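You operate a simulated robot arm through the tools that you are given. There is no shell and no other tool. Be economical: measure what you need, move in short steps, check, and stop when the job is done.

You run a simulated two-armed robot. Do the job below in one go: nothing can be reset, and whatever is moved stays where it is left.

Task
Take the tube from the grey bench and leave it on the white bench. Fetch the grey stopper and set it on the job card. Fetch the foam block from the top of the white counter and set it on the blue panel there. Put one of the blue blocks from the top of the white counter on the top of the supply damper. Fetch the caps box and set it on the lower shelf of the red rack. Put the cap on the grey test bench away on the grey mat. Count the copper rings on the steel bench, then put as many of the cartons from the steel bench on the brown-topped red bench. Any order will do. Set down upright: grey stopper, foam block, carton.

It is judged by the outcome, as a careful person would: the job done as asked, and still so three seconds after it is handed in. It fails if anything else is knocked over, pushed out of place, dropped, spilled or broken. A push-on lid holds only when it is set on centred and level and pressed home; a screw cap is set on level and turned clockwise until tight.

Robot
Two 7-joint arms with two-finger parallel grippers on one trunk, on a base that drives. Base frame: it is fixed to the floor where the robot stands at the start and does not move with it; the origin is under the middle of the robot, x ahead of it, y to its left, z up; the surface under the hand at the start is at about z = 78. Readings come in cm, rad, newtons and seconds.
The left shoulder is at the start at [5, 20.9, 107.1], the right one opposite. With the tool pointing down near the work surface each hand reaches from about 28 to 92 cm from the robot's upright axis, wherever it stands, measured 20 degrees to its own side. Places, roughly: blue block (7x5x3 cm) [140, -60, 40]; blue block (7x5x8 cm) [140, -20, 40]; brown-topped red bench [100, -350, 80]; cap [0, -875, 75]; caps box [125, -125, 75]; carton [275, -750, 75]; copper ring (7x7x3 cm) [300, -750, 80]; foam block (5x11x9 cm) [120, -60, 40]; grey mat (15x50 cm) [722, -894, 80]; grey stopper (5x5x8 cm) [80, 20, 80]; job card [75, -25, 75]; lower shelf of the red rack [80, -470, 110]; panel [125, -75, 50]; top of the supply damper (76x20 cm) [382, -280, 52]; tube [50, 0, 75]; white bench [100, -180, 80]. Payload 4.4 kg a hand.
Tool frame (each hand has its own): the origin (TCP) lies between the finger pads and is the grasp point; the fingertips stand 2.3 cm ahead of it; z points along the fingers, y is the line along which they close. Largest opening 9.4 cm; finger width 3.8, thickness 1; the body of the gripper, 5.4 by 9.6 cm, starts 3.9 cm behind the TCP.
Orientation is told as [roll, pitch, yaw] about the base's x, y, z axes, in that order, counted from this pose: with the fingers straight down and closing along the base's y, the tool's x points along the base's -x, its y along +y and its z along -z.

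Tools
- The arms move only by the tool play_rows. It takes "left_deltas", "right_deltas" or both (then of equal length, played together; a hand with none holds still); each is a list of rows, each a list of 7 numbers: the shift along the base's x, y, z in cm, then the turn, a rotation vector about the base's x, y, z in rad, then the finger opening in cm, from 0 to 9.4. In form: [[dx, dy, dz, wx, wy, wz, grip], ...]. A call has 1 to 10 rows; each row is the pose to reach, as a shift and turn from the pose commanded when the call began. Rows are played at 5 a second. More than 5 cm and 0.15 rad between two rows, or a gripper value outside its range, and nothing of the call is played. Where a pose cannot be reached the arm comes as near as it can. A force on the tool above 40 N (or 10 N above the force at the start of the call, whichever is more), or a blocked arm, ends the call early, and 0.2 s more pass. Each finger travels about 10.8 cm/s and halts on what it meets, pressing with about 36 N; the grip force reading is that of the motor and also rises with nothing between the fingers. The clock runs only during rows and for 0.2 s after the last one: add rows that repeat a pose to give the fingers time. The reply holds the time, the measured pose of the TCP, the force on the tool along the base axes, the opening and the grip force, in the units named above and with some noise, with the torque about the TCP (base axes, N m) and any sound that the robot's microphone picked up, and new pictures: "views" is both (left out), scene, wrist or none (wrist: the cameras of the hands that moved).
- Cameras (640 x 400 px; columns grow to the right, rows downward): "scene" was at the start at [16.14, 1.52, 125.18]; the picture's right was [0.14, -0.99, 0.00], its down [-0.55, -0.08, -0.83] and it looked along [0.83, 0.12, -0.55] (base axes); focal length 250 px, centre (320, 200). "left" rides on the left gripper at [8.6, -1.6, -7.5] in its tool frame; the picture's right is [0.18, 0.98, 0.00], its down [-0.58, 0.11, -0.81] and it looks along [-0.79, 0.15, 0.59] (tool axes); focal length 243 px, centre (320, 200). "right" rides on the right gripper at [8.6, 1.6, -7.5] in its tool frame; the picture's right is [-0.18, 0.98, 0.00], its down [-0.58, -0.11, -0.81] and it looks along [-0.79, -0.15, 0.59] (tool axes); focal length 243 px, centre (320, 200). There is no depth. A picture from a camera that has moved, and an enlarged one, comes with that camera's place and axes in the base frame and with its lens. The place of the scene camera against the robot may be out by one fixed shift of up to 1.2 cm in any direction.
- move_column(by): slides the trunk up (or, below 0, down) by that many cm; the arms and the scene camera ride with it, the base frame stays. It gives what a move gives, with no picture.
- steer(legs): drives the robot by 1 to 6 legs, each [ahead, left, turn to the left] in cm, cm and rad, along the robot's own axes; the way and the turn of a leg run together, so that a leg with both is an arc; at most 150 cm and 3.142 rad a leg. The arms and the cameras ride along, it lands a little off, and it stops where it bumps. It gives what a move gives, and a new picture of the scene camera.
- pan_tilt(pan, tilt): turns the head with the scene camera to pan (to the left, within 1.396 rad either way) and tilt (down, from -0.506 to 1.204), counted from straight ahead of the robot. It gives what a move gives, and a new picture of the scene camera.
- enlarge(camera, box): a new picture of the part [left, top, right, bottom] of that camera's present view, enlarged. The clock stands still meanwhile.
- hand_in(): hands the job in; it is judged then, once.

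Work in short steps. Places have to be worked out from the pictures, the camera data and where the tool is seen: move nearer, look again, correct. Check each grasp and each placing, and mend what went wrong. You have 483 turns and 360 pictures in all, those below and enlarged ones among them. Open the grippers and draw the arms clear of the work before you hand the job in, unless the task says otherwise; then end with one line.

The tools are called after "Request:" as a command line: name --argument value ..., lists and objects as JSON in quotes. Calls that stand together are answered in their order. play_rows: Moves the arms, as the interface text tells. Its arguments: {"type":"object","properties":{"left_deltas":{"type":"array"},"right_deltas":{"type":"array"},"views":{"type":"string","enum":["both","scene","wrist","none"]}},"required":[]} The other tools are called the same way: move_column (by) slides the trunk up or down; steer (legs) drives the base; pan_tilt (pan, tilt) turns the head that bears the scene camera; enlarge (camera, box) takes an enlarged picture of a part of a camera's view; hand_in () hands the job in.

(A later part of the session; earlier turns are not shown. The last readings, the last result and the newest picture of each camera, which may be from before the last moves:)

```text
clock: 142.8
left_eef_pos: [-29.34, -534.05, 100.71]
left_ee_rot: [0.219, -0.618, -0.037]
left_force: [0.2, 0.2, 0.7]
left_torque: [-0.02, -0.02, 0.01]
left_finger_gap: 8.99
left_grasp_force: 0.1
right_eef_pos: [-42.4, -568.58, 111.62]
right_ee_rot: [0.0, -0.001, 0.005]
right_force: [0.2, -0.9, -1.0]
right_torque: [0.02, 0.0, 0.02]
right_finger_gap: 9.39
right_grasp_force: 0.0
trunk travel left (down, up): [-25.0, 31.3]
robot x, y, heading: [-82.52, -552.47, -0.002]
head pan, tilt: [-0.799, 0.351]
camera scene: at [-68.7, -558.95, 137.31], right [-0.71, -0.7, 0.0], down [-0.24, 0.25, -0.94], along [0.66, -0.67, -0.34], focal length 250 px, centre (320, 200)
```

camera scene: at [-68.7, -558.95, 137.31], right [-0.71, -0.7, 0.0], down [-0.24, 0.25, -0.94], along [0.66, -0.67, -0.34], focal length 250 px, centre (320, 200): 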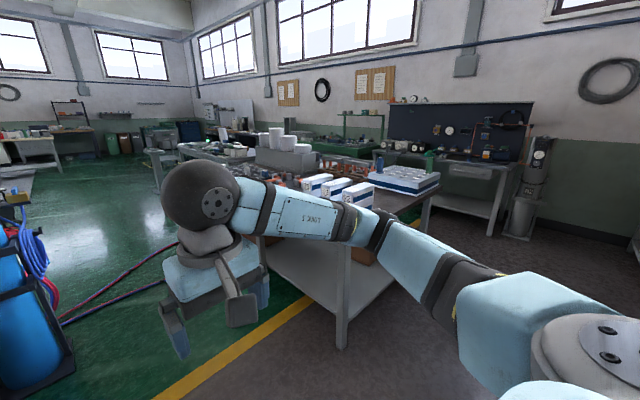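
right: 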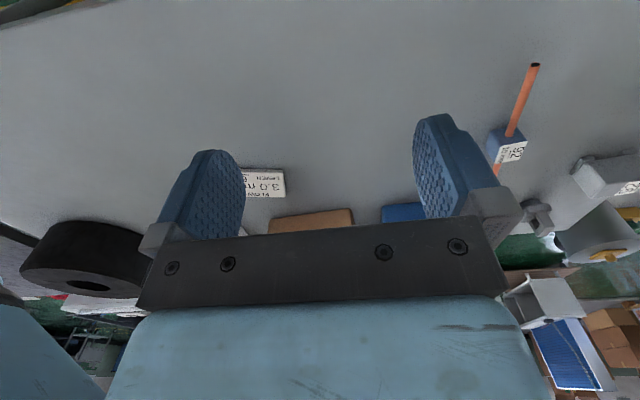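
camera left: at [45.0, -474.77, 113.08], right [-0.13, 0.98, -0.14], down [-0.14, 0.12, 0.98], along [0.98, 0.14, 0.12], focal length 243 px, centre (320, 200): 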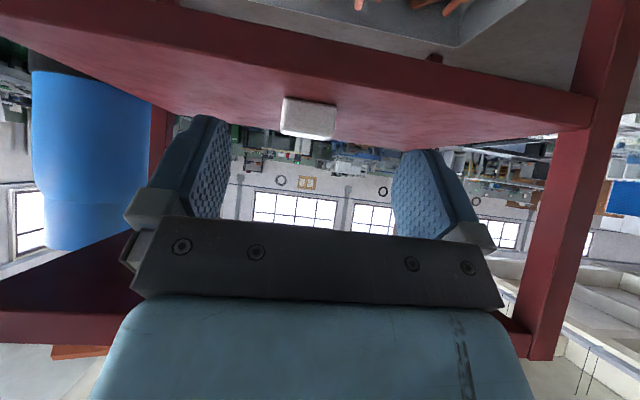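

There's a corridor between the near bench (rear y≈-735) and the grey test bench at the wall (front y≈-845). First I'll straighten the left hand here in open space.

Request:
play_rows --left_deltas '[[0, 0, 1, -0.04, 0.12, 0, 9], [0, 0, 2, -0.08, 0.24, 0.0, 9], [0, 0, 3, -0.12, 0.36, 0.0, 9], [0, 0, 4, -0.16, 0.48, 0.0, 9], [0, 0, 5, -0.2, 0.6, 0.0, 9]]' --views "none"

Request:
steer --legs '[[0, -130, 0], [0, -100, 0]]'

```text
clock: 143.3
left_eef_pos: [-27.97, -526.99, 99.03]
left_ee_rot: [0.367, -0.489, -0.028]
left_force: [0.3, 0.4, 0.0]
left_torque: [0.0, -0.03, 0.02]
left_finger_gap: 9.0
left_grasp_force: 0.1
left hand out of reach, approached as far as the arm can: row 1, 2
right_eef_pos: [-42.4, -568.52, 111.56]
right_ee_rot: [0.0, 0.0, 0.004]
right_force: [0.1, 0.5, -0.2]
right_torque: [-0.02, -0.01, 0.0]
right_finger_gap: 9.43
right_grasp_force: 0.1
trunk travel left (down, up): [-25.0, 31.3]
robot x, y, heading: [-82.55, -552.6, 0.003]
head pan, tilt: [-0.799, 0.351]
stopped in row 2 (left hand): the arm was blocked; the commanded pose is now the measured one
```

```text
clock: 163.6
left_eef_pos: [-25.52, -756.39, 98.96]
left_ee_rot: [0.365, -0.489, -0.012]
left_force: [0.2, -0.3, -0.2]
left_torque: [-0.02, -0.02, 0.01]
left_finger_gap: 9.01
left_grasp_force: 0.1
right_eef_pos: [-39.31, -798.14, 111.59]
right_ee_rot: [0.0, 0.0, 0.021]
right_force: [-0.6, 0.8, 0.1]
right_torque: [-0.03, -0.05, 0.0]
right_finger_gap: 9.39
right_grasp_force: 0.1
trunk travel left (down, up): [-25.0, 31.3]
robot x, y, heading: [-79.38, -783.01, 0.018]
head pan, tilt: [-0.799, 0.351]
camera scene: at [-65.73, -788.93, 137.31], right [-0.7, -0.71, 0.0], down [-0.24, 0.24, -0.94], along [0.67, -0.66, -0.34], focal length 250 px, centre (320, 200)
```

scene: 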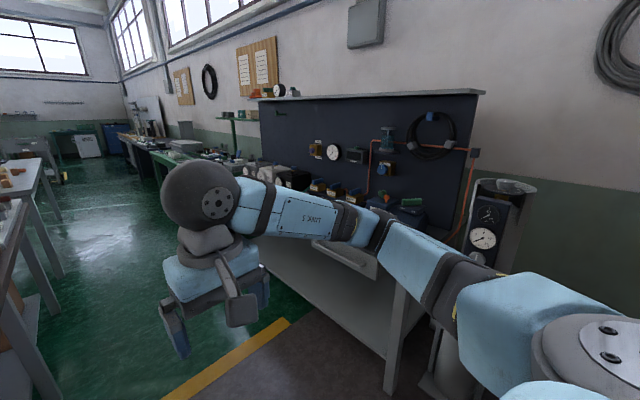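

The left wrist is stuck at a joint limit; extending it forward should free it. I'll back off 15 cm, extend and then rotate it upright.

Request:
steer --legs '[[-15, 0, -0.018]]'

Request:
play_rows --left_deltas '[[4, 0, 1, 0, 0, 0, 9], [8, 0, 2, -0.05, 0, 0, 9], [12, 0, 3, -0.1, 0.05, 0, 9], [15, -1, 4, -0.15, 0.15, 0, 9], [15, -2, 5, -0.2, 0.25, 0, 9], [15, -3, 6, -0.25, 0.35, 0, 9], [15, -3, 6, -0.3, 0.45, 0, 9], [15, -3, 6, -0.35, 0.5, 0, 9]]' --views "none"

```text
clock: 165.0
left_eef_pos: [-40.19, -757.56, 99.06]
left_ee_rot: [0.364, -0.489, -0.031]
left_force: [0.3, 0.3, 0.3]
left_torque: [-0.02, -0.03, 0.0]
left_finger_gap: 8.98
left_grasp_force: 0.0
right_eef_pos: [-54.67, -799.05, 111.63]
right_ee_rot: [-0.001, -0.002, 0.003]
right_force: [-0.4, -0.5, 0.5]
right_torque: [0.03, -0.03, 0.03]
right_finger_gap: 9.42
right_grasp_force: 0.1
trunk travel left (down, up): [-25.0, 31.3]
robot x, y, heading: [-94.74, -782.89, 0.007]
head pan, tilt: [-0.799, 0.351]
camera scene: at [-80.98, -789.33, 137.32], right [-0.72, -0.7, 0.0], down [-0.24, 0.25, -0.94], along [0.66, -0.67, -0.34], focal length 250 px, centre (320, 200)
```

scene: 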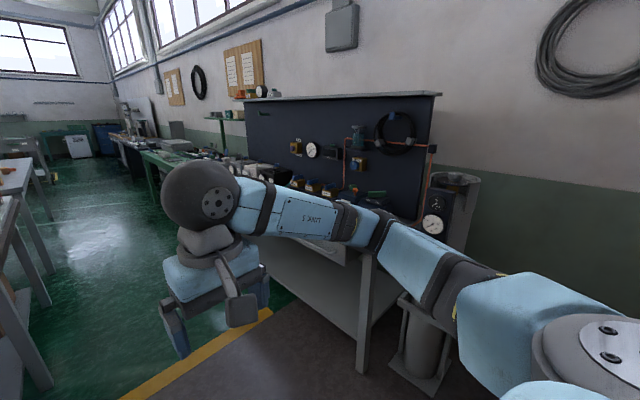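

```text
clock: 166.8
left_eef_pos: [-18.68, -758.28, 101.56]
left_ee_rot: [0.014, 0.024, 0.053]
left_force: [-0.6, 0.5, -0.2]
left_torque: [-0.04, 0.01, -0.03]
left_finger_gap: 9.02
left_grasp_force: 0.0
left hand out of reach, approached as far as the arm can: row 5, 6, 7, 8
right_eef_pos: [-54.54, -798.87, 111.59]
right_ee_rot: [0.0, -0.001, 0.002]
right_force: [0.2, -0.1, 0.9]
right_torque: [0.04, -0.01, -0.02]
right_finger_gap: 9.41
right_grasp_force: 0.0
trunk travel left (down, up): [-25.0, 31.3]
robot x, y, heading: [-94.81, -783.28, 0.001]
head pan, tilt: [-0.799, 0.351]
```

The left hand is upright again. I'll retract it to a compact pose.

Request:
play_rows --left_deltas '[[-4, 0, 1, 0, 0, 0, 9], [-8, 0, 2, 0, 0, 0, 9], [-12, -1, 3, 0, 0, 0, 9], [-16, -2, 4, 0, -0.02, 0, 9], [-20, -3, 5, -0.01, -0.02, -0.05, 9], [-24, -4, 6, -0.01, -0.02, -0.05, 9], [-28, -5, 7, -0.01, -0.02, -0.05, 9], [-32, -6, 8, -0.01, -0.02, -0.05, 9]]' --views "none"

Request:
pan_tilt --pan -0.2 --tilt 0.35

```text
clock: 168.6
left_eef_pos: [-23.93, -754.14, 94.95]
left_ee_rot: [0.015, -0.002, 0.015]
left_force: [0.4, 0.0, -0.2]
left_torque: [-0.03, 0.01, 0.02]
left_finger_gap: 8.99
left_grasp_force: 0.0
left hand out of reach, approached as far as the arm can: row 1, 2, 3, 4, 5, 6, 7, 8
right_eef_pos: [-54.64, -799.09, 111.55]
right_ee_rot: [0.001, 0.001, 0.002]
right_force: [0.1, 0.1, 0.3]
right_torque: [-0.02, -0.04, 0.0]
right_finger_gap: 9.37
right_grasp_force: 0.1
trunk travel left (down, up): [-25.0, 31.3]
robot x, y, heading: [-95.21, -782.88, 0.007]
head pan, tilt: [-0.799, 0.351]
```

```text
clock: 169.6
left_eef_pos: [-24.04, -753.97, 94.75]
left_ee_rot: [0.016, 0.0, 0.015]
left_force: [-0.1, 0.6, -0.8]
left_torque: [-0.01, 0.06, 0.02]
left_finger_gap: 9.0
left_grasp_force: 0.0
right_eef_pos: [-54.61, -799.14, 111.61]
right_ee_rot: [0.0, 0.0, 0.001]
right_force: [-0.3, -0.4, 0.5]
right_torque: [-0.01, 0.0, 0.02]
right_finger_gap: 9.44
right_grasp_force: 0.1
trunk travel left (down, up): [-25.0, 31.3]
robot x, y, heading: [-94.54, -782.95, 0.007]
head pan, tilt: [-0.201, 0.351]
camera scene: at [-78.26, -784.51, 137.31], right [-0.2, -0.98, 0.0], down [-0.34, 0.07, -0.94], along [0.92, -0.19, -0.34], focal length 250 px, centre (320, 200)
```

scene: 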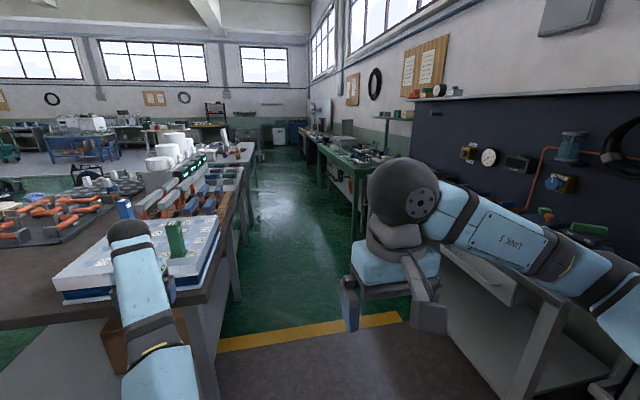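

The left arm is close to a tray on the near bench's end. I'll back the robot straight off 15 cm before anything else.

Request:
steer --legs '[[-16, 0, 0]]'

Request:
pan_tilt --pan 0.5 --tilt 0.6

```text
clock: 170.7
left_eef_pos: [-32.22, -753.65, 94.62]
left_ee_rot: [0.016, 0.003, 0.02]
left_force: [0.0, 0.8, -0.5]
left_torque: [0.0, 0.03, 0.0]
left_finger_gap: 9.01
left_grasp_force: 0.1
right_eef_pos: [-62.77, -799.0, 111.68]
right_ee_rot: [0.0, 0.0, 0.003]
right_force: [0.7, 0.0, -0.5]
right_torque: [-0.01, 0.04, 0.0]
right_finger_gap: 9.39
right_grasp_force: 0.1
trunk travel left (down, up): [-25.0, 31.3]
robot x, y, heading: [-103.01, -783.05, -0.002]
head pan, tilt: [-0.201, 0.351]
stopped in leg 1: the robot was blocked; the commanded pose is now the measured one
camera scene: at [-86.35, -784.53, 137.31], right [-0.2, -0.98, 0.0], down [-0.34, 0.07, -0.94], along [0.92, -0.19, -0.34], focal length 250 px, centre (320, 200)
```

scene: 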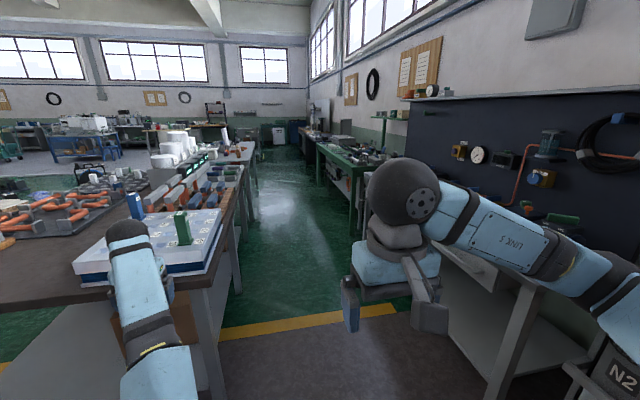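

```text
clock: 171.8
left_eef_pos: [-32.23, -753.85, 94.59]
left_ee_rot: [0.015, -0.001, 0.018]
left_force: [-0.2, -1.2, 0.0]
left_torque: [0.0, 0.0, 0.01]
left_finger_gap: 9.0
left_grasp_force: 0.1
right_eef_pos: [-62.88, -799.14, 111.58]
right_ee_rot: [-0.001, 0.001, 0.005]
right_force: [0.2, -0.5, -0.3]
right_torque: [-0.02, 0.01, 0.02]
right_finger_gap: 9.4
right_grasp_force: 0.0
trunk travel left (down, up): [-25.0, 31.3]
robot x, y, heading: [-103.04, -783.03, 0.0]
head pan, tilt: [0.499, 0.6]
camera scene: at [-87.79, -778.45, 135.04], right [0.48, -0.88, 0.0], down [-0.5, -0.27, -0.83], along [0.72, 0.39, -0.56], focal length 250 px, centre (320, 200)
```

scene: 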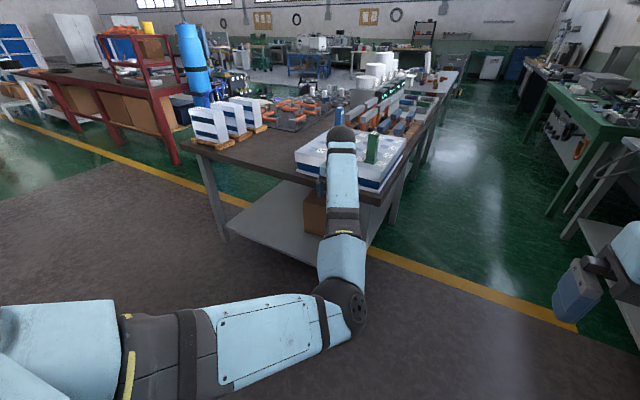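

Something behind blocked further backing. The left elbow has swung inward; I'll raise the hand and move it out to the left to unwind it.

Request:
play_rows --left_deltas '[[0, 0, 4, 0, 0, 0, 9], [0, 0, 8, 0, 0, 0, 9], [-1, 3, 12, 0, 0, 0, 9], [-2, 7, 14, 0, 0, 0, 9], [-3, 11, 16, 0, 0, 0, 9], [-4, 15, 16, 0, 0, 0, 9], [-5, 19, 16, 0, 0, 0, 9], [-6, 23, 16, 0, 0, 0, 9]]' --views "scene"

```text
refused: row 3 steps farther than a row can; nothing moved
```

Request:
play_rows --left_deltas '[[0, 0, 4, 0, 0, 0, 9], [0, 0, 8, 0, 0, 0, 9], [-1, 2, 12, 0, 0, 0, 9], [-2, 6, 14, 0, 0, 0, 9], [-3, 10, 16, 0, 0, 0, 9], [-4, 14, 16, 0, 0, 0, 9], [-5, 18, 16, 0, 0, 0, 9], [-6, 22, 16, 0, 0, 0, 9]]' --views "scene"

```text
clock: 173.6
left_eef_pos: [-38.23, -731.7, 110.43]
left_ee_rot: [0.013, 0.002, 0.021]
left_force: [-0.4, -0.6, 0.0]
left_torque: [0.01, 0.02, -0.01]
left_finger_gap: 9.03
left_grasp_force: 0.1
left hand out of reach, approached as far as the arm can: row 1, 2, 3, 4, 5
right_eef_pos: [-62.88, -798.96, 111.51]
right_ee_rot: [-0.001, 0.001, 0.002]
right_force: [0.9, -0.2, 0.4]
right_torque: [0.01, 0.0, 0.01]
right_finger_gap: 9.42
right_grasp_force: 0.1
trunk travel left (down, up): [-25.0, 31.3]
robot x, y, heading: [-102.99, -783.16, -0.004]
head pan, tilt: [0.499, 0.6]
camera scene: at [-87.79, -778.31, 135.03], right [0.48, -0.88, 0.0], down [-0.5, -0.27, -0.82], along [0.72, 0.39, -0.57], focal length 250 px, centre (320, 200)
```

scene: 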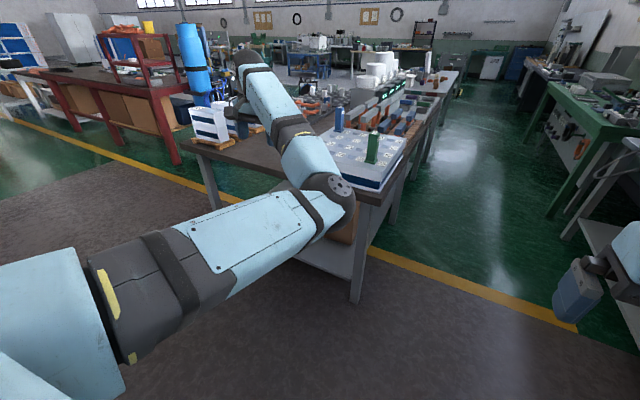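

It's reachable again. I'll swing further left and back, then toward the front, to let the elbow fall outward.

Request:
play_rows --left_deltas '[[-4, 2, 0, 0, 0, 0, 9], [-8, 4, 0, 0, 0, 0, 9], [-12, 6, 0, 0, 0, 0, 9], [-16, 6, 0, 0, 0, 0, 9], [-20, 4, 0, 0, 0, 0, 9], [-22, 0, 0, 0, 0, 0, 9], [-22, -4, 0, 0, 0, 0, 9], [-22, -8, 0, 0, 0, 0, 9]]' --views "scene"

```text
clock: 175.4
left_eef_pos: [-60.1, -733.32, 110.56]
left_ee_rot: [0.015, 0.003, 0.018]
left_force: [0.1, 0.3, -0.2]
left_torque: [0.02, 0.02, -0.02]
left_finger_gap: 8.99
left_grasp_force: 0.1
left hand out of reach, approached as far as the arm can: row 7, 8
right_eef_pos: [-62.83, -799.16, 111.64]
right_ee_rot: [0.001, 0.0, 0.004]
right_force: [0.3, -0.5, 0.4]
right_torque: [0.04, -0.02, 0.01]
right_finger_gap: 9.43
right_grasp_force: 0.1
trunk travel left (down, up): [-25.0, 31.3]
robot x, y, heading: [-102.87, -782.8, 0.002]
head pan, tilt: [0.499, 0.6]
camera scene: at [-87.8, -778.47, 135.04], right [0.48, -0.88, 0.0], down [-0.5, -0.27, -0.83], along [0.72, 0.4, -0.56], focal length 250 px, centre (320, 200)
```

scene: 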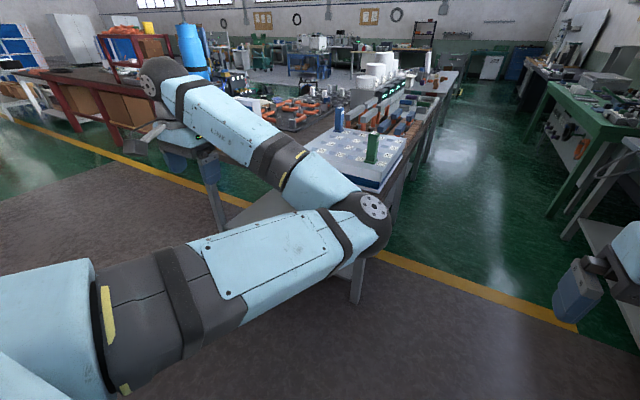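

I'll return the hand to its original home pose relative to the body (about 63 ahead, 32 left) and see how the elbow lies.

Request:
play_rows --left_deltas '[[3, 3, 1, 0, 0, 0, 9], [6, 3, 2, 0, 0, 0, 9], [10, 2, 3, 0, 0, 0, 9], [14, -1, 3, 0, 0, 0, 9], [18, -4, 3, 0, 0, 0, 9], [20, -8, 3, 0, 0, 0, 9], [20, -12, 3, 0, 0, 0, 9], [20, -16, 3, 0, 0, 0, 9], [20, -16, 3, 0, 0, 0, 9]]' --views "scene"

```text
clock: 177.4
left_eef_pos: [-34.86, -742.35, 112.74]
left_ee_rot: [0.016, 0.0, 0.019]
left_force: [0.3, -0.4, 0.6]
left_torque: [0.0, -0.01, -0.03]
left_finger_gap: 9.03
left_grasp_force: 0.1
left hand out of reach, approached as far as the arm can: row 6, 7, 8, 9
right_eef_pos: [-62.77, -799.03, 111.55]
right_ee_rot: [0.001, 0.0, 0.003]
right_force: [0.1, 0.0, -0.4]
right_torque: [0.0, 0.01, 0.04]
right_finger_gap: 9.4
right_grasp_force: 0.1
trunk travel left (down, up): [-25.0, 31.3]
robot x, y, heading: [-103.31, -782.96, 0.002]
head pan, tilt: [0.499, 0.6]
camera scene: at [-87.83, -778.42, 135.04], right [0.48, -0.88, 0.0], down [-0.5, -0.27, -0.83], along [0.72, 0.4, -0.56], focal length 250 px, centre (320, 200)
```

scene: 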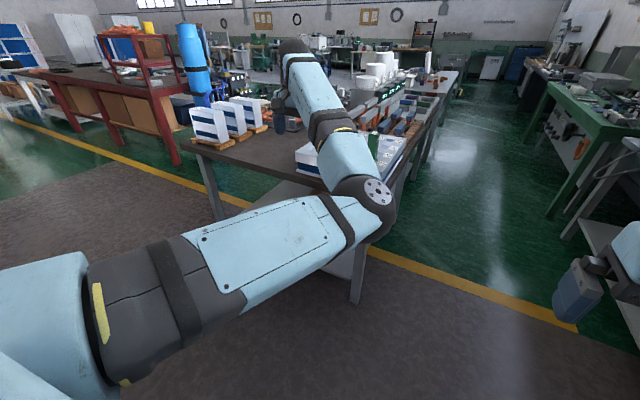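

The elbow stays inward, limiting the reach. I'll try turning the hand clockwise to push the forearm round to its usual side.

Request:
play_rows --left_deltas '[[-2, 2, 2, 0, 0, -0.14, 9], [-2, 2, 4, 0, 0, -0.28, 9], [-2, 2, 6, 0, 0, -0.42, 9], [-2, 2, 6, 0, 0, -0.56, 9], [-2, 2, 6, 0, 0, -0.7, 9], [-2, 2, 6, 0, 0, -0.84, 9], [-2, 2, 6, 0, 0, -0.98, 9], [-2, 2, 6, 0, 0, -1.12, 9], [-2, 2, 6, 0, 0, -1.26, 9], [-2, 2, 6, 0, 0, -1.4, 9]]' --views "scene"

```text
clock: 179.6
left_eef_pos: [-36.85, -740.44, 118.76]
left_ee_rot: [0.015, 0.002, -1.383]
left_force: [0.2, -0.3, 0.2]
left_torque: [0.0, 0.03, 0.02]
left_finger_gap: 9.02
left_grasp_force: 0.0
right_eef_pos: [-62.79, -799.03, 111.52]
right_ee_rot: [0.001, -0.002, 0.005]
right_force: [-0.2, 0.2, 0.3]
right_torque: [-0.02, -0.02, -0.02]
right_finger_gap: 9.41
right_grasp_force: 0.0
trunk travel left (down, up): [-25.0, 31.3]
robot x, y, heading: [-102.96, -783.14, 0.002]
head pan, tilt: [0.499, 0.6]
camera scene: at [-87.79, -778.44, 135.04], right [0.48, -0.88, 0.0], down [-0.5, -0.27, -0.83], along [0.72, 0.4, -0.56], focal length 250 px, centre (320, 200)
```

scene: 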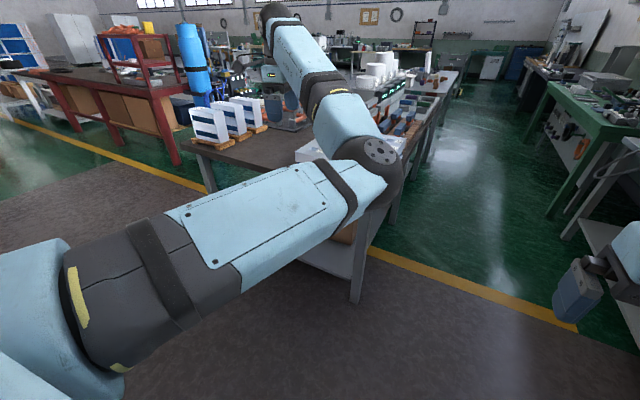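

Yaw alone doesn't move the forearm. I'll roll the hand so the fingers point to the robot's right, which should draw the elbow out to the left.

Request:
play_rows --left_deltas '[[0, 0, 0, -0.14, 0, 0, 9], [0, 0, 0, -0.28, 0, 0, 9], [0, 0, 0, -0.42, 0, 0, 9], [0, 0, 0, -0.56, 0, 0, 9], [0, 0, 0, -0.7, 0, 0, 9], [0, 0, 0, -0.84, 0, 0, 9], [0, 0, 0, -0.98, 0, 0, 9], [0, 0, 0, -1.12, 0, 0, 9], [0, 0, 0, -1.26, 0, 0, 9], [0, 0, 0, -1.4, 0, 0, 9]]' --views "scene"

```text
clock: 181.8
left_eef_pos: [-37.17, -741.19, 118.64]
left_ee_rot: [-0.753, -1.307, -0.765]
left_force: [0.1, -0.9, 0.5]
left_torque: [0.01, 0.04, 0.01]
left_finger_gap: 9.02
left_grasp_force: 0.0
left hand out of reach, approached as far as the arm can: row 10
right_eef_pos: [-62.94, -799.21, 111.57]
right_ee_rot: [-0.001, 0.0, 0.003]
right_force: [-0.1, -0.9, -0.7]
right_torque: [0.0, -0.02, -0.04]
right_finger_gap: 9.41
right_grasp_force: 0.0
trunk travel left (down, up): [-25.0, 31.3]
robot x, y, heading: [-102.81, -782.79, -0.0]
head pan, tilt: [0.499, 0.6]
camera scene: at [-87.81, -778.47, 135.04], right [0.48, -0.88, 0.0], down [-0.5, -0.27, -0.83], along [0.72, 0.4, -0.56], focal length 250 px, centre (320, 200)
```

scene: 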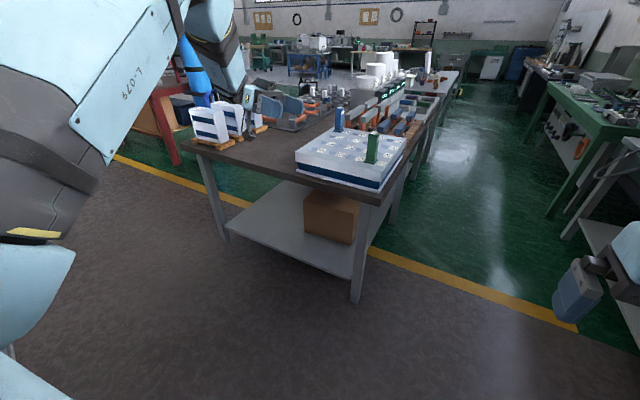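

The elbow swung up and to the left. Now I'll undo the roll and then the yaw, moving toward the home pose.

Request:
play_rows --left_deltas '[[0, 0, 0, 0.14, 0, 0, 9], [0, -1, 0, 0.28, 0, 0, 9], [0, -2, 0, 0.42, 0, 0, 9], [0, -3, 0, 0.56, 0, 0, 9], [0, -4, 0, 0.7, 0, 0, 9], [0, -5, 0, 0.84, 0, 0, 9], [0, -6, 0, 0.98, 0, 0, 9], [0, -7, 0, 1.12, 0, 0, 9], [0, -8, 0, 1.26, 0, 0, 9], [0, -9, 0, 1.4, 0, 0, 9]]' --views "scene"

```text
clock: 184.2
left_eef_pos: [-37.49, -747.78, 112.92]
left_ee_rot: [-0.079, -0.002, -1.346]
left_force: [-0.2, -0.3, -0.5]
left_torque: [0.0, -0.01, 0.03]
left_finger_gap: 9.0
left_grasp_force: 0.1
right_eef_pos: [-62.88, -798.96, 111.66]
right_ee_rot: [-0.001, -0.003, 0.002]
right_force: [-1.0, 0.9, 0.5]
right_torque: [0.03, 0.03, 0.02]
right_finger_gap: 9.41
right_grasp_force: 0.1
trunk travel left (down, up): [-25.0, 31.3]
robot x, y, heading: [-102.79, -782.94, -0.004]
head pan, tilt: [0.499, 0.6]
stopped in row 10 (left hand): the arm was blocked; the commanded pose is now the measured one
camera scene: at [-87.88, -778.37, 135.05], right [0.48, -0.88, 0.0], down [-0.5, -0.27, -0.83], along [0.72, 0.4, -0.56], focal length 250 px, centre (320, 200)
```

scene: 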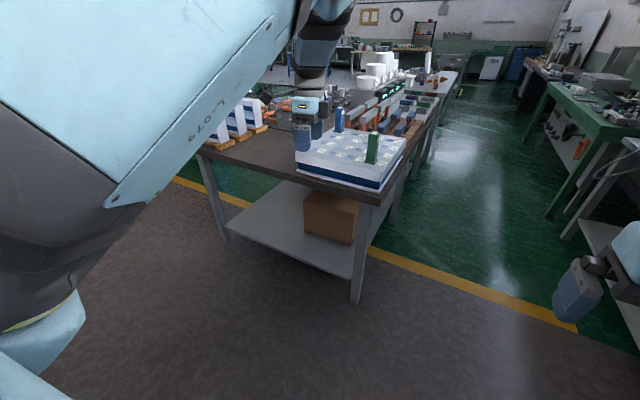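

Elbow is now high. I'll turn the yaw back while drawing the hand slightly back and left.

Request:
play_rows --left_deltas '[[-1, 2, 0, 0, 0, 0.14, 9], [-2, 4, 0, 0, 0, 0.28, 9], [-3, 5, 0, 0, 0, 0.42, 9], [-4, 5, 0, 0, 0, 0.56, 9], [-4, 5, 0, 0, 0, 0.7, 9], [-4, 4, 0, 0, 0, 0.84, 9], [-4, 3, 0, 0, 0, 0.98, 9], [-4, 2, 0, 0, 0, 1.12, 9], [-4, 1, 0, 0, 0, 1.26, 9], [-4, 0, 0, 0, 0, 1.35, 9]]' --views "scene"

```text
clock: 186.6
left_eef_pos: [-42.13, -746.42, 108.7]
left_ee_rot: [-0.098, 0.079, 0.035]
left_force: [0.0, 0.1, -0.6]
left_torque: [-0.03, -0.03, -0.05]
left_finger_gap: 8.99
left_grasp_force: 0.1
right_eef_pos: [-62.83, -799.02, 111.65]
right_ee_rot: [-0.002, -0.001, 0.004]
right_force: [-0.3, 0.0, 0.0]
right_torque: [0.0, 0.0, 0.0]
right_finger_gap: 9.39
right_grasp_force: 0.1
trunk travel left (down, up): [-25.0, 31.3]
robot x, y, heading: [-103.02, -782.76, 0.001]
head pan, tilt: [0.499, 0.6]
stopped in row 10 (left hand): the arm was blocked; the commanded pose is now the measured one
camera scene: at [-87.78, -778.39, 135.04], right [0.48, -0.88, 0.0], down [-0.5, -0.27, -0.82], along [0.72, 0.4, -0.57], focal length 250 px, centre (320, 200)
```

scene: 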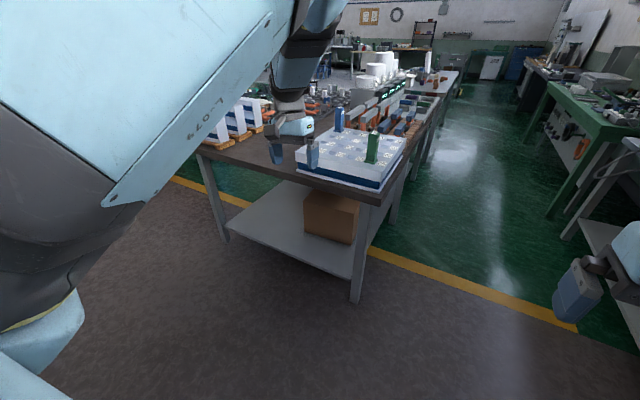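

The upper arm is near the head. I'll move the hand out to the left and down to bring the elbow outward.

Request:
play_rows --left_deltas '[[-1, 4, 0, 0, 0, 0, 9], [-2, 8, 0, 0, 0, 0, 9], [-3, 12, 0, 0.03, 0, 0, 9], [-4, 16, -1, 0.06, -0.03, 0, 9], [-4, 20, -2, 0.09, -0.07, 0, 9], [-4, 20, -5, 0.1, -0.08, 0, 9], [-4, 20, -8, 0.1, -0.08, 0, 9]]' --views "scene"

```text
clock: 188.2
left_eef_pos: [-46.06, -726.59, 100.75]
left_ee_rot: [0.006, -0.006, 0.034]
left_force: [0.2, 0.9, -0.5]
left_torque: [-0.03, -0.03, -0.03]
left_finger_gap: 9.01
left_grasp_force: 0.0
right_eef_pos: [-62.89, -798.98, 111.65]
right_ee_rot: [0.0, 0.0, 0.004]
right_force: [0.8, 0.2, -0.2]
right_torque: [-0.02, 0.04, 0.03]
right_finger_gap: 9.41
right_grasp_force: 0.1
trunk travel left (down, up): [-25.0, 31.3]
robot x, y, heading: [-103.25, -782.69, 0.0]
head pan, tilt: [0.499, 0.6]
camera scene: at [-87.71, -778.35, 135.03], right [0.48, -0.88, 0.0], down [-0.5, -0.27, -0.82], along [0.72, 0.4, -0.57], focal length 250 px, centre (320, 200)
```

scene: 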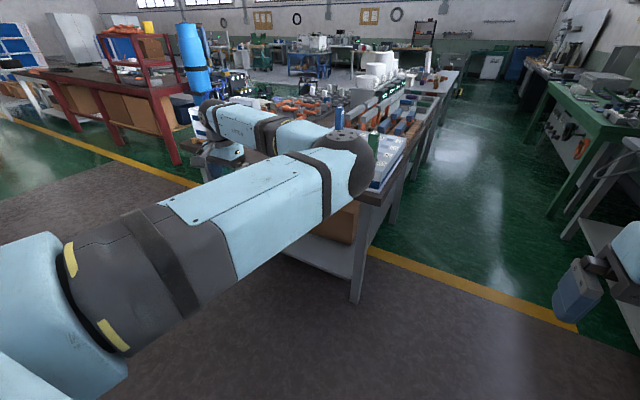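

It flopped back. I'll repeat the roll, but then carry the hand across to the right before unrolling, so the elbow must stay left.

Request:
play_rows --left_deltas '[[0, -1, 2, -0.14, 0, 0, 9], [0, -2, 4, -0.28, 0, 0, 9], [0, -3, 6, -0.42, 0, 0, 9], [0, -4, 8, -0.56, 0, 0, 9], [0, -5, 10, -0.7, 0, 0, 9], [0, -6, 12, -0.84, 0, 0, 9], [0, -7, 14, -0.98, 0, 0, 9], [0, -8, 16, -1.12, 0, 0, 9], [0, -9, 16, -1.26, 0, 0, 9], [0, -10, 16, -1.4, 0, 0, 9]]' --views "none"

Request:
play_rows --left_deltas '[[0, -4, 0, 0, 0, 0, 9], [0, -8, 0, 0, 0, 0, 9], [0, -12, 0, 0, 0, 0, 9], [0, -16, 0, 0, 0, 0, 9], [0, -20, 0, 0, 0, 0, 9], [0, -24, 0, 0, 0, 0, 9], [0, -28, 0, 0, 0, 0, 9]]' --views "scene"

```text
clock: 190.4
left_eef_pos: [-46.06, -736.66, 116.78]
left_ee_rot: [-1.397, 0.032, 0.012]
left_force: [-0.9, 0.9, -0.5]
left_torque: [0.0, 0.01, 0.03]
left_finger_gap: 9.02
left_grasp_force: 0.0
right_eef_pos: [-62.81, -799.03, 111.7]
right_ee_rot: [0.001, 0.001, 0.002]
right_force: [0.1, -1.2, -0.2]
right_torque: [-0.01, 0.01, -0.01]
right_finger_gap: 9.39
right_grasp_force: 0.0
trunk travel left (down, up): [-25.0, 31.3]
robot x, y, heading: [-103.25, -782.96, -0.005]
head pan, tilt: [0.499, 0.6]
```

```text
clock: 192.0
left_eef_pos: [-43.73, -761.87, 116.26]
left_ee_rot: [-1.37, 0.028, 0.043]
left_force: [0.3, 0.4, -0.2]
left_torque: [0.02, 0.0, 0.01]
left_finger_gap: 9.01
left_grasp_force: 0.2
left hand out of reach, approached as far as the arm can: row 5, 6, 7
right_eef_pos: [-62.68, -799.03, 111.59]
right_ee_rot: [0.0, 0.0, 0.003]
right_force: [0.4, 0.2, 0.4]
right_torque: [-0.02, 0.0, 0.0]
right_finger_gap: 9.36
right_grasp_force: 0.0
trunk travel left (down, up): [-25.0, 31.3]
robot x, y, heading: [-102.77, -783.3, 0.004]
head pan, tilt: [0.499, 0.6]
camera scene: at [-87.76, -778.41, 135.03], right [0.48, -0.88, 0.0], down [-0.5, -0.27, -0.82], along [0.72, 0.4, -0.57], focal length 250 px, centre (320, 200)
```

scene: 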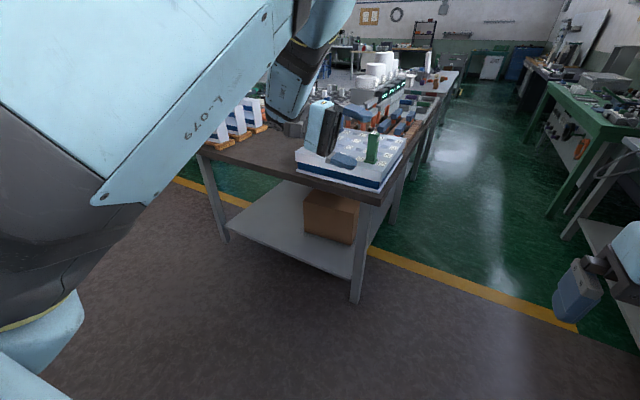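

I'll draw the rolled hand toward the body and lower, so the elbow goes out sideways.

Request:
play_rows --left_deltas '[[-3, 3, -3, 0, 0, 0, 9], [-6, 6, -5, 0, 0, 0, 9], [-9, 8, -8, 0, 0, 0, 9], [-12, 8, -12, 0, 0, 0, 9], [-14, 8, -16, 0, 0, 0, 9], [-16, 6, -20, 0, 0, 0, 9], [-16, 3, -22, 0, 0, 0, 9], [-16, 0, -22, 0, 0, 0, 9]]' --views "scene"

```text
refused: row 1 steps farther than a row can; nothing moved
```

Request:
play_rows --left_deltas '[[-2, 3, -3, 0, 0, 0, 9], [-4, 6, -5, 0, 0, 0, 9], [-7, 8, -8, 0, 0, 0, 9], [-9, 8, -12, 0, 0, 0, 9], [-11, 8, -16, 0, 0, 0, 9], [-13, 6, -20, 0, 0, 0, 9], [-14, 3, -22, 0, 0, 0, 9], [-14, 0, -22, 0, 0, 0, 9]]' --views "scene"

```text
clock: 193.8
left_eef_pos: [-56.43, -758.93, 93.78]
left_ee_rot: [-1.353, 0.032, 0.012]
left_force: [0.4, -0.4, 0.5]
left_torque: [0.0, -0.03, -0.03]
left_finger_gap: 9.0
left_grasp_force: 0.0
left hand out of reach, approached as far as the arm can: row 1, 2, 7, 8
right_eef_pos: [-62.88, -799.18, 111.5]
right_ee_rot: [0.002, 0.0, 0.001]
right_force: [-0.9, -1.2, 0.3]
right_torque: [0.01, 0.04, 0.01]
right_finger_gap: 9.4
right_grasp_force: 0.0
trunk travel left (down, up): [-25.0, 31.3]
robot x, y, heading: [-102.98, -782.96, 0.001]
head pan, tilt: [0.499, 0.6]
camera scene: at [-87.78, -778.58, 135.04], right [0.48, -0.88, 0.0], down [-0.5, -0.27, -0.83], along [0.72, 0.4, -0.56], focal length 250 px, centre (320, 200)
```

scene: 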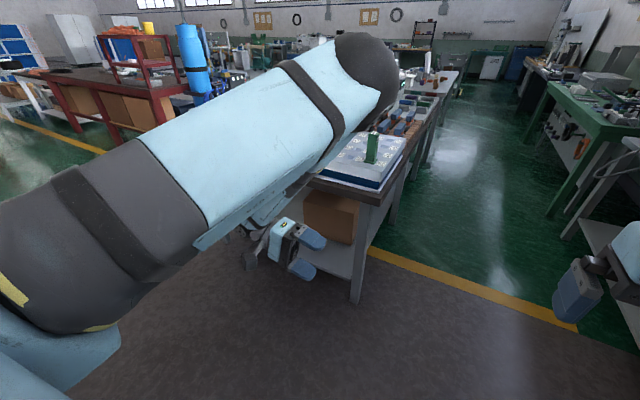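

I'll unroll while moving out left, then swing the hand far out to the side so the whole arm straightens.

Request:
play_rows --left_deltas '[[0, 4, 2, 0.14, 0, 0, 9], [0, 8, 4, 0.28, 0, 0, 9], [-1, 12, 6, 0.42, 0, 0, 9], [-2, 16, 8, 0.56, 0, 0, 9], [-3, 20, 10, 0.7, 0, 0, 9], [-4, 24, 12, 0.84, 0, 0, 9], [-5, 28, 14, 0.98, 0, 0, 9], [-6, 32, 16, 1.12, 0, 0, 9], [-8, 36, 16, 1.26, 0, 0, 9], [-10, 40, 16, 1.36, 0, 0, 9]]' --views "none"

Request:
play_rows --left_deltas '[[-4, 3, 0, 0.14, 0, 0, 9], [-8, 6, 0, 0.28, 0, 0, 9], [-12, 9, 0, 0.42, 0, 0, 9], [-16, 12, 0, 0.56, 0, 0, 9], [-20, 15, 0, 0.7, 0, 0, 9], [-24, 17, 0, 0.84, 0, 0, 9], [-28, 19, 0, 0.98, 0, 0, 9], [-32, 20, 0, 1.1, 0, 0, 9]]' --views "scene"

```text
clock: 196.0
left_eef_pos: [-66.53, -718.51, 109.91]
left_ee_rot: [-0.032, -0.006, 0.032]
left_force: [-0.6, 1.0, 0.4]
left_torque: [-0.04, -0.01, -0.03]
left_finger_gap: 9.01
left_grasp_force: 0.1
right_eef_pos: [-62.79, -798.9, 111.76]
right_ee_rot: [0.0, -0.001, 0.001]
right_force: [-0.2, -0.3, 0.3]
right_torque: [-0.01, -0.01, -0.02]
right_finger_gap: 9.39
right_grasp_force: 0.0
trunk travel left (down, up): [-25.0, 31.3]
robot x, y, heading: [-102.47, -782.67, 0.004]
head pan, tilt: [0.499, 0.6]
```

```text
clock: 197.8
left_eef_pos: [-98.42, -698.6, 109.77]
left_ee_rot: [1.065, -0.033, 0.01]
left_force: [-0.5, 0.0, -0.9]
left_torque: [-0.02, -0.01, 0.0]
left_finger_gap: 9.01
left_grasp_force: 0.0
right_eef_pos: [-62.9, -799.0, 111.58]
right_ee_rot: [-0.001, -0.001, 0.002]
right_force: [0.0, -0.3, 0.1]
right_torque: [-0.02, 0.03, -0.05]
right_finger_gap: 9.38
right_grasp_force: 0.0
trunk travel left (down, up): [-25.0, 31.3]
robot x, y, heading: [-102.53, -783.09, 0.004]
head pan, tilt: [0.499, 0.6]
camera scene: at [-87.88, -778.36, 135.06], right [0.48, -0.88, 0.0], down [-0.5, -0.27, -0.83], along [0.72, 0.39, -0.56], focal length 250 px, centre (320, 200)
```

scene: 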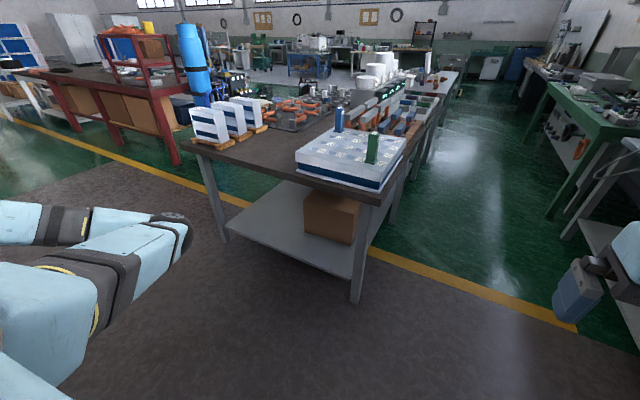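

Now I'll push the hand further left to straighten the arm, then swing it forward at full stretch.

Request:
play_rows --left_deltas '[[0, 4, 0, 0, 0, 0, 9], [0, 8, 0, 0, 0, 0, 9], [0, 12, 0, 0, 0, 0, 9], [0, 16, 0, 0, 0, 0, 9], [0, 20, 0, 0, 0, 0, 9], [0, 24, 0, 0, 0, 0, 9], [0, 28, 0, 0, 0, 0, 9]]' --views "none"

Request:
play_rows --left_deltas '[[4, 1, 0, 0, 0, -0.1, 9], [8, 1, 0, 0, 0, -0.2, 9], [12, 1, 0, 0, 0, -0.3, 9], [16, 0, 0, 0, 0, -0.4, 9], [20, -1, 0, 0, 0, -0.5, 9], [24, -3, 0, 0, 0, -0.6, 9], [28, -5, 0, 0, 0, -0.7, 9], [32, -7, 0, 0, 0, -0.8, 9], [36, -9, 0, 0, 0, -0.9, 9], [40, -12, 0, 0, 0, -1.0, 9]]' --views "scene"

```text
clock: 199.4
left_eef_pos: [-98.44, -670.54, 109.67]
left_ee_rot: [1.064, -0.033, 0.011]
left_force: [0.3, -0.6, 0.6]
left_torque: [0.03, -0.03, 0.03]
left_finger_gap: 9.03
left_grasp_force: 0.0
right_eef_pos: [-62.86, -799.01, 111.62]
right_ee_rot: [-0.001, -0.001, 0.002]
right_force: [-0.1, -0.6, 0.3]
right_torque: [0.03, 0.0, 0.01]
right_finger_gap: 9.41
right_grasp_force: 0.0
trunk travel left (down, up): [-25.0, 31.3]
robot x, y, heading: [-102.97, -782.96, 0.003]
head pan, tilt: [0.499, 0.6]
```

```text
clock: 201.6
left_eef_pos: [-58.35, -682.79, 109.64]
left_ee_rot: [1.065, -0.031, -0.992]
left_force: [0.2, 0.0, -0.8]
left_torque: [0.02, -0.04, -0.01]
left_finger_gap: 9.01
left_grasp_force: 0.0
right_eef_pos: [-62.8, -799.13, 111.58]
right_ee_rot: [0.002, 0.001, 0.001]
right_force: [-0.9, -0.1, -0.7]
right_torque: [-0.01, 0.02, 0.04]
right_finger_gap: 9.41
right_grasp_force: 0.0
trunk travel left (down, up): [-25.0, 31.3]
robot x, y, heading: [-102.8, -783.0, 0.002]
head pan, tilt: [0.499, 0.6]
camera scene: at [-87.72, -778.49, 135.03], right [0.48, -0.88, 0.0], down [-0.5, -0.27, -0.82], along [0.72, 0.4, -0.57], focal length 250 px, centre (320, 200)
```

scene: 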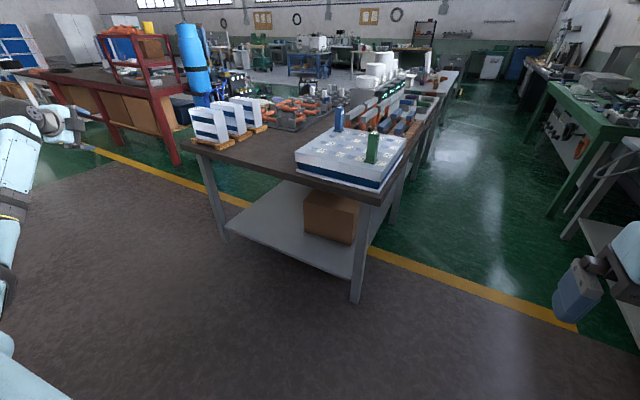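

The arm is now out on the left side with the elbow left. I'll turn the fingers down while moving inward.

Request:
play_rows --left_deltas '[[1, -3, 0, -0.073, 0.111, 0, 9], [2, -6, 0, -0.146, 0.222, 0, 9], [3, -9, 0, -0.219, 0.333, 0, 9], [4, -12, 0, -0.292, 0.445, 0, 9], [5, -15, 0, -0.365, 0.556, 0, 9], [6, -18, 0, -0.439, 0.667, 0, 9], [7, -21, 0, -0.512, 0.779, 0, 9], [8, -24, 0, -0.585, 0.89, 0, 9]]' --views "scene"

```text
clock: 203.4
left_eef_pos: [-50.45, -706.76, 109.88]
left_ee_rot: [-0.003, -0.016, -0.96]
left_force: [-0.9, -0.2, 0.8]
left_torque: [0.03, 0.0, -0.03]
left_finger_gap: 9.0
left_grasp_force: 0.0
right_eef_pos: [-62.76, -799.17, 111.67]
right_ee_rot: [0.002, 0.0, 0.002]
right_force: [-0.3, 0.0, -0.2]
right_torque: [0.01, -0.01, 0.01]
right_finger_gap: 9.41
right_grasp_force: 0.1
trunk travel left (down, up): [-25.0, 31.3]
robot x, y, heading: [-102.96, -783.16, 0.003]
head pan, tilt: [0.499, 0.6]
camera scene: at [-87.78, -778.54, 135.04], right [0.48, -0.88, 0.0], down [-0.5, -0.27, -0.83], along [0.72, 0.4, -0.56], focal length 250 px, centre (320, 200)
```

scene: 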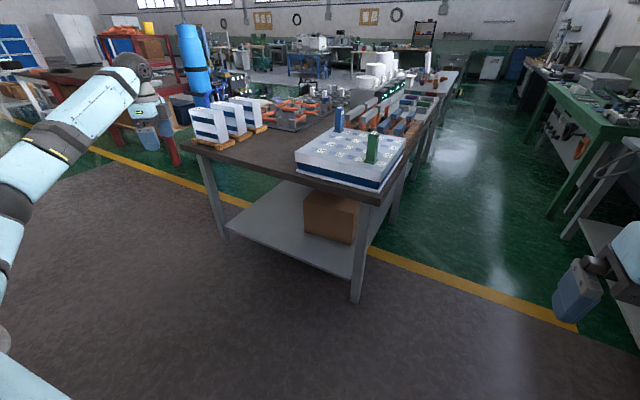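

The elbow is on the proper side now. I'll turn the yaw back and bring the hand to the home position.

Request:
play_rows --left_deltas '[[1, -4, 0, 0, 0, 0.1, 9], [1, -8, 0, 0, 0, 0.2, 9], [1, -12, 0, 0, 0, 0.3, 9], [1, -16, 0, 0, 0, 0.4, 9], [1, -20, 0, 0, 0, 0.5, 9], [0, -24, 0, 0, 0, 0.6, 9], [-1, -28, 0, 0, 0, 0.7, 9], [-2, -32, 0, 0, 0, 0.8, 9], [-3, -36, 0, 0, 0, 0.9, 9], [-4, -40, 0, 0, 0, 0.96, 9]]' --views "scene"

```text
clock: 205.6
left_eef_pos: [-54.32, -746.84, 109.81]
left_ee_rot: [0.002, -0.016, 0.001]
left_force: [0.4, -0.2, 0.4]
left_torque: [-0.03, 0.05, 0.03]
left_finger_gap: 8.98
left_grasp_force: 0.1
right_eef_pos: [-62.81, -799.21, 111.59]
right_ee_rot: [0.001, 0.001, 0.002]
right_force: [0.3, -0.8, 0.4]
right_torque: [0.02, -0.05, 0.03]
right_finger_gap: 9.42
right_grasp_force: 0.1
trunk travel left (down, up): [-25.0, 31.3]
robot x, y, heading: [-102.88, -782.94, -0.0]
head pan, tilt: [0.499, 0.6]
camera scene: at [-87.74, -778.55, 135.04], right [0.48, -0.88, 0.0], down [-0.5, -0.27, -0.83], along [0.72, 0.4, -0.56], focal length 250 px, centre (320, 200)
```

scene: 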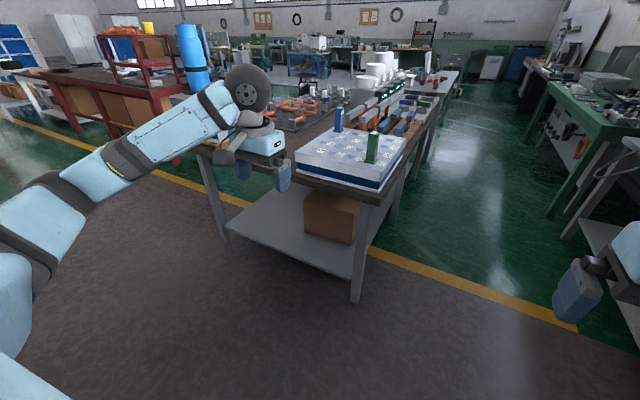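

The left arm is restored. Now I'll move forward, turn to face the grey test bench (heading -90°), and look for the cap.

Request:
steer --legs '[[30, 0, 0], [0, 0, -1.571]]'

Request:
pan_tilt --pan 0.5 --tilt 0.4

```text
clock: 211.5
left_eef_pos: [-36.11, -831.01, 109.76]
left_ee_rot: [0.0, -0.016, -1.564]
left_force: [0.7, -0.2, 0.6]
left_torque: [-0.02, -0.03, 0.0]
left_finger_gap: 9.01
left_grasp_force: 0.1
right_eef_pos: [-88.5, -823.13, 111.56]
right_ee_rot: [0.001, 0.0, -1.556]
right_force: [0.9, 0.7, -0.3]
right_torque: [0.0, 0.02, -0.01]
right_finger_gap: 9.4
right_grasp_force: 0.1
trunk travel left (down, up): [-25.0, 31.3]
robot x, y, heading: [-72.69, -782.69, -1.56]
head pan, tilt: [0.499, 0.6]
camera scene: at [-67.86, -797.14, 135.04], right [-0.87, -0.49, 0.0], down [-0.28, 0.49, -0.83], along [0.4, -0.72, -0.56], focal length 250 px, centre (320, 200)
```

scene: 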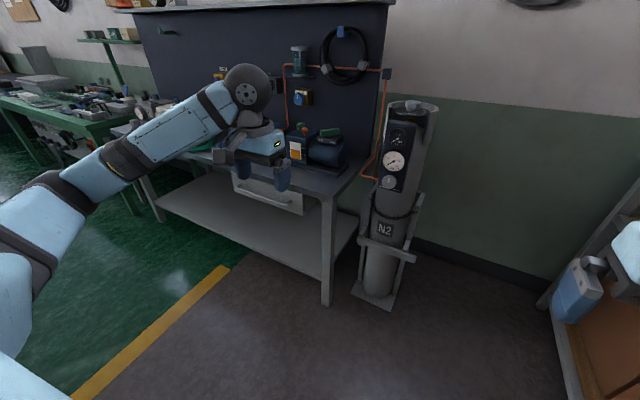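

```text
clock: 212.2
left_eef_pos: [-36.08, -831.04, 109.61]
left_ee_rot: [0.0, -0.017, -1.564]
left_force: [-0.1, 1.1, -0.7]
left_torque: [-0.01, 0.0, 0.02]
left_finger_gap: 9.0
left_grasp_force: 0.0
right_eef_pos: [-88.64, -823.17, 111.72]
right_ee_rot: [-0.001, -0.001, -1.559]
right_force: [-0.8, 0.0, 0.3]
right_torque: [0.02, -0.04, 0.0]
right_finger_gap: 9.39
right_grasp_force: 0.0
trunk travel left (down, up): [-25.0, 31.3]
robot x, y, heading: [-72.9, -782.74, -1.553]
head pan, tilt: [0.499, 0.4]
camera scene: at [-67.64, -797.51, 136.85], right [-0.87, -0.49, 0.0], down [-0.19, 0.34, -0.92], along [0.45, -0.8, -0.39], focal length 250 px, centre (320, 200)
```

scene: 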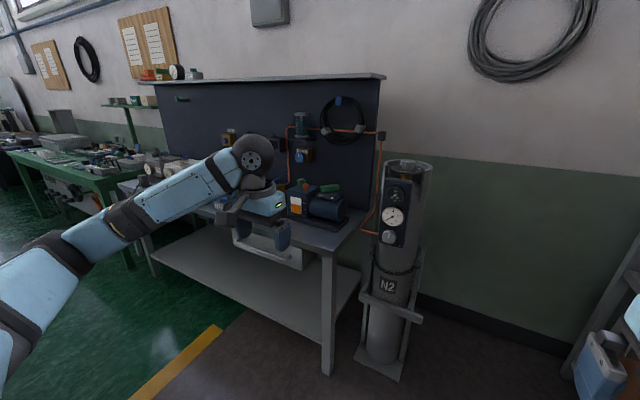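

Test bench front edge is about y -870, its right end x≈-30; the near bench's rear edge y≈-757. I'll go ahead 22 cm then strafe left to x≈-10, staying mid-corridor.

Request:
steer --legs '[[22, 0, -0.015], [0, 60, 0]]'

Request:
pan_tilt --pan 0.0 --tilt 0.6

```text
clock: 219.2
left_eef_pos: [23.46, -853.43, 109.72]
left_ee_rot: [0.0, -0.016, -1.57]
left_force: [-0.2, 0.1, 0.5]
left_torque: [-0.01, -0.01, 0.03]
left_finger_gap: 9.0
left_grasp_force: 0.1
right_eef_pos: [-28.89, -845.14, 111.58]
right_ee_rot: [0.0, -0.001, -1.565]
right_force: [-0.5, -0.3, -0.1]
right_torque: [0.0, 0.0, 0.02]
right_finger_gap: 9.4
right_grasp_force: 0.0
trunk travel left (down, up): [-25.0, 31.3]
robot x, y, heading: [-12.58, -804.94, -1.567]
head pan, tilt: [0.499, 0.4]
camera scene: at [-7.71, -819.69, 136.86], right [-0.88, -0.48, 0.0], down [-0.19, 0.34, -0.92], along [0.44, -0.81, -0.39], focal length 250 px, centre (320, 200)
```

scene: 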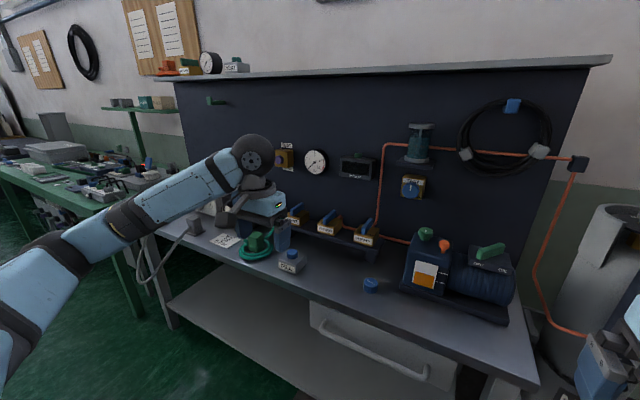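

```text
clock: 220.1
left_eef_pos: [23.55, -853.42, 109.8]
left_ee_rot: [0.001, -0.015, -1.572]
left_force: [-0.8, 0.7, 1.0]
left_torque: [0.01, 0.0, -0.01]
left_finger_gap: 9.0
left_grasp_force: 0.1
right_eef_pos: [-28.69, -845.12, 111.72]
right_ee_rot: [0.002, 0.0, -1.565]
right_force: [-0.3, 0.3, -1.0]
right_torque: [-0.02, -0.01, 0.01]
right_finger_gap: 9.38
right_grasp_force: 0.1
trunk travel left (down, up): [-25.0, 31.3]
robot x, y, heading: [-12.73, -805.01, -1.57]
head pan, tilt: [0.0, 0.6]
camera scene: at [-12.14, -820.41, 135.04], right [-1.0, 0.0, 0.0], down [0.0, 0.56, -0.83], along [0.0, -0.83, -0.56], focal length 250 px, centre (320, 200)
```

scene: 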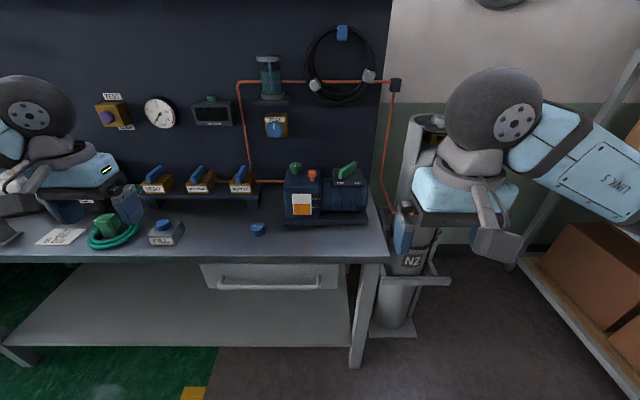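

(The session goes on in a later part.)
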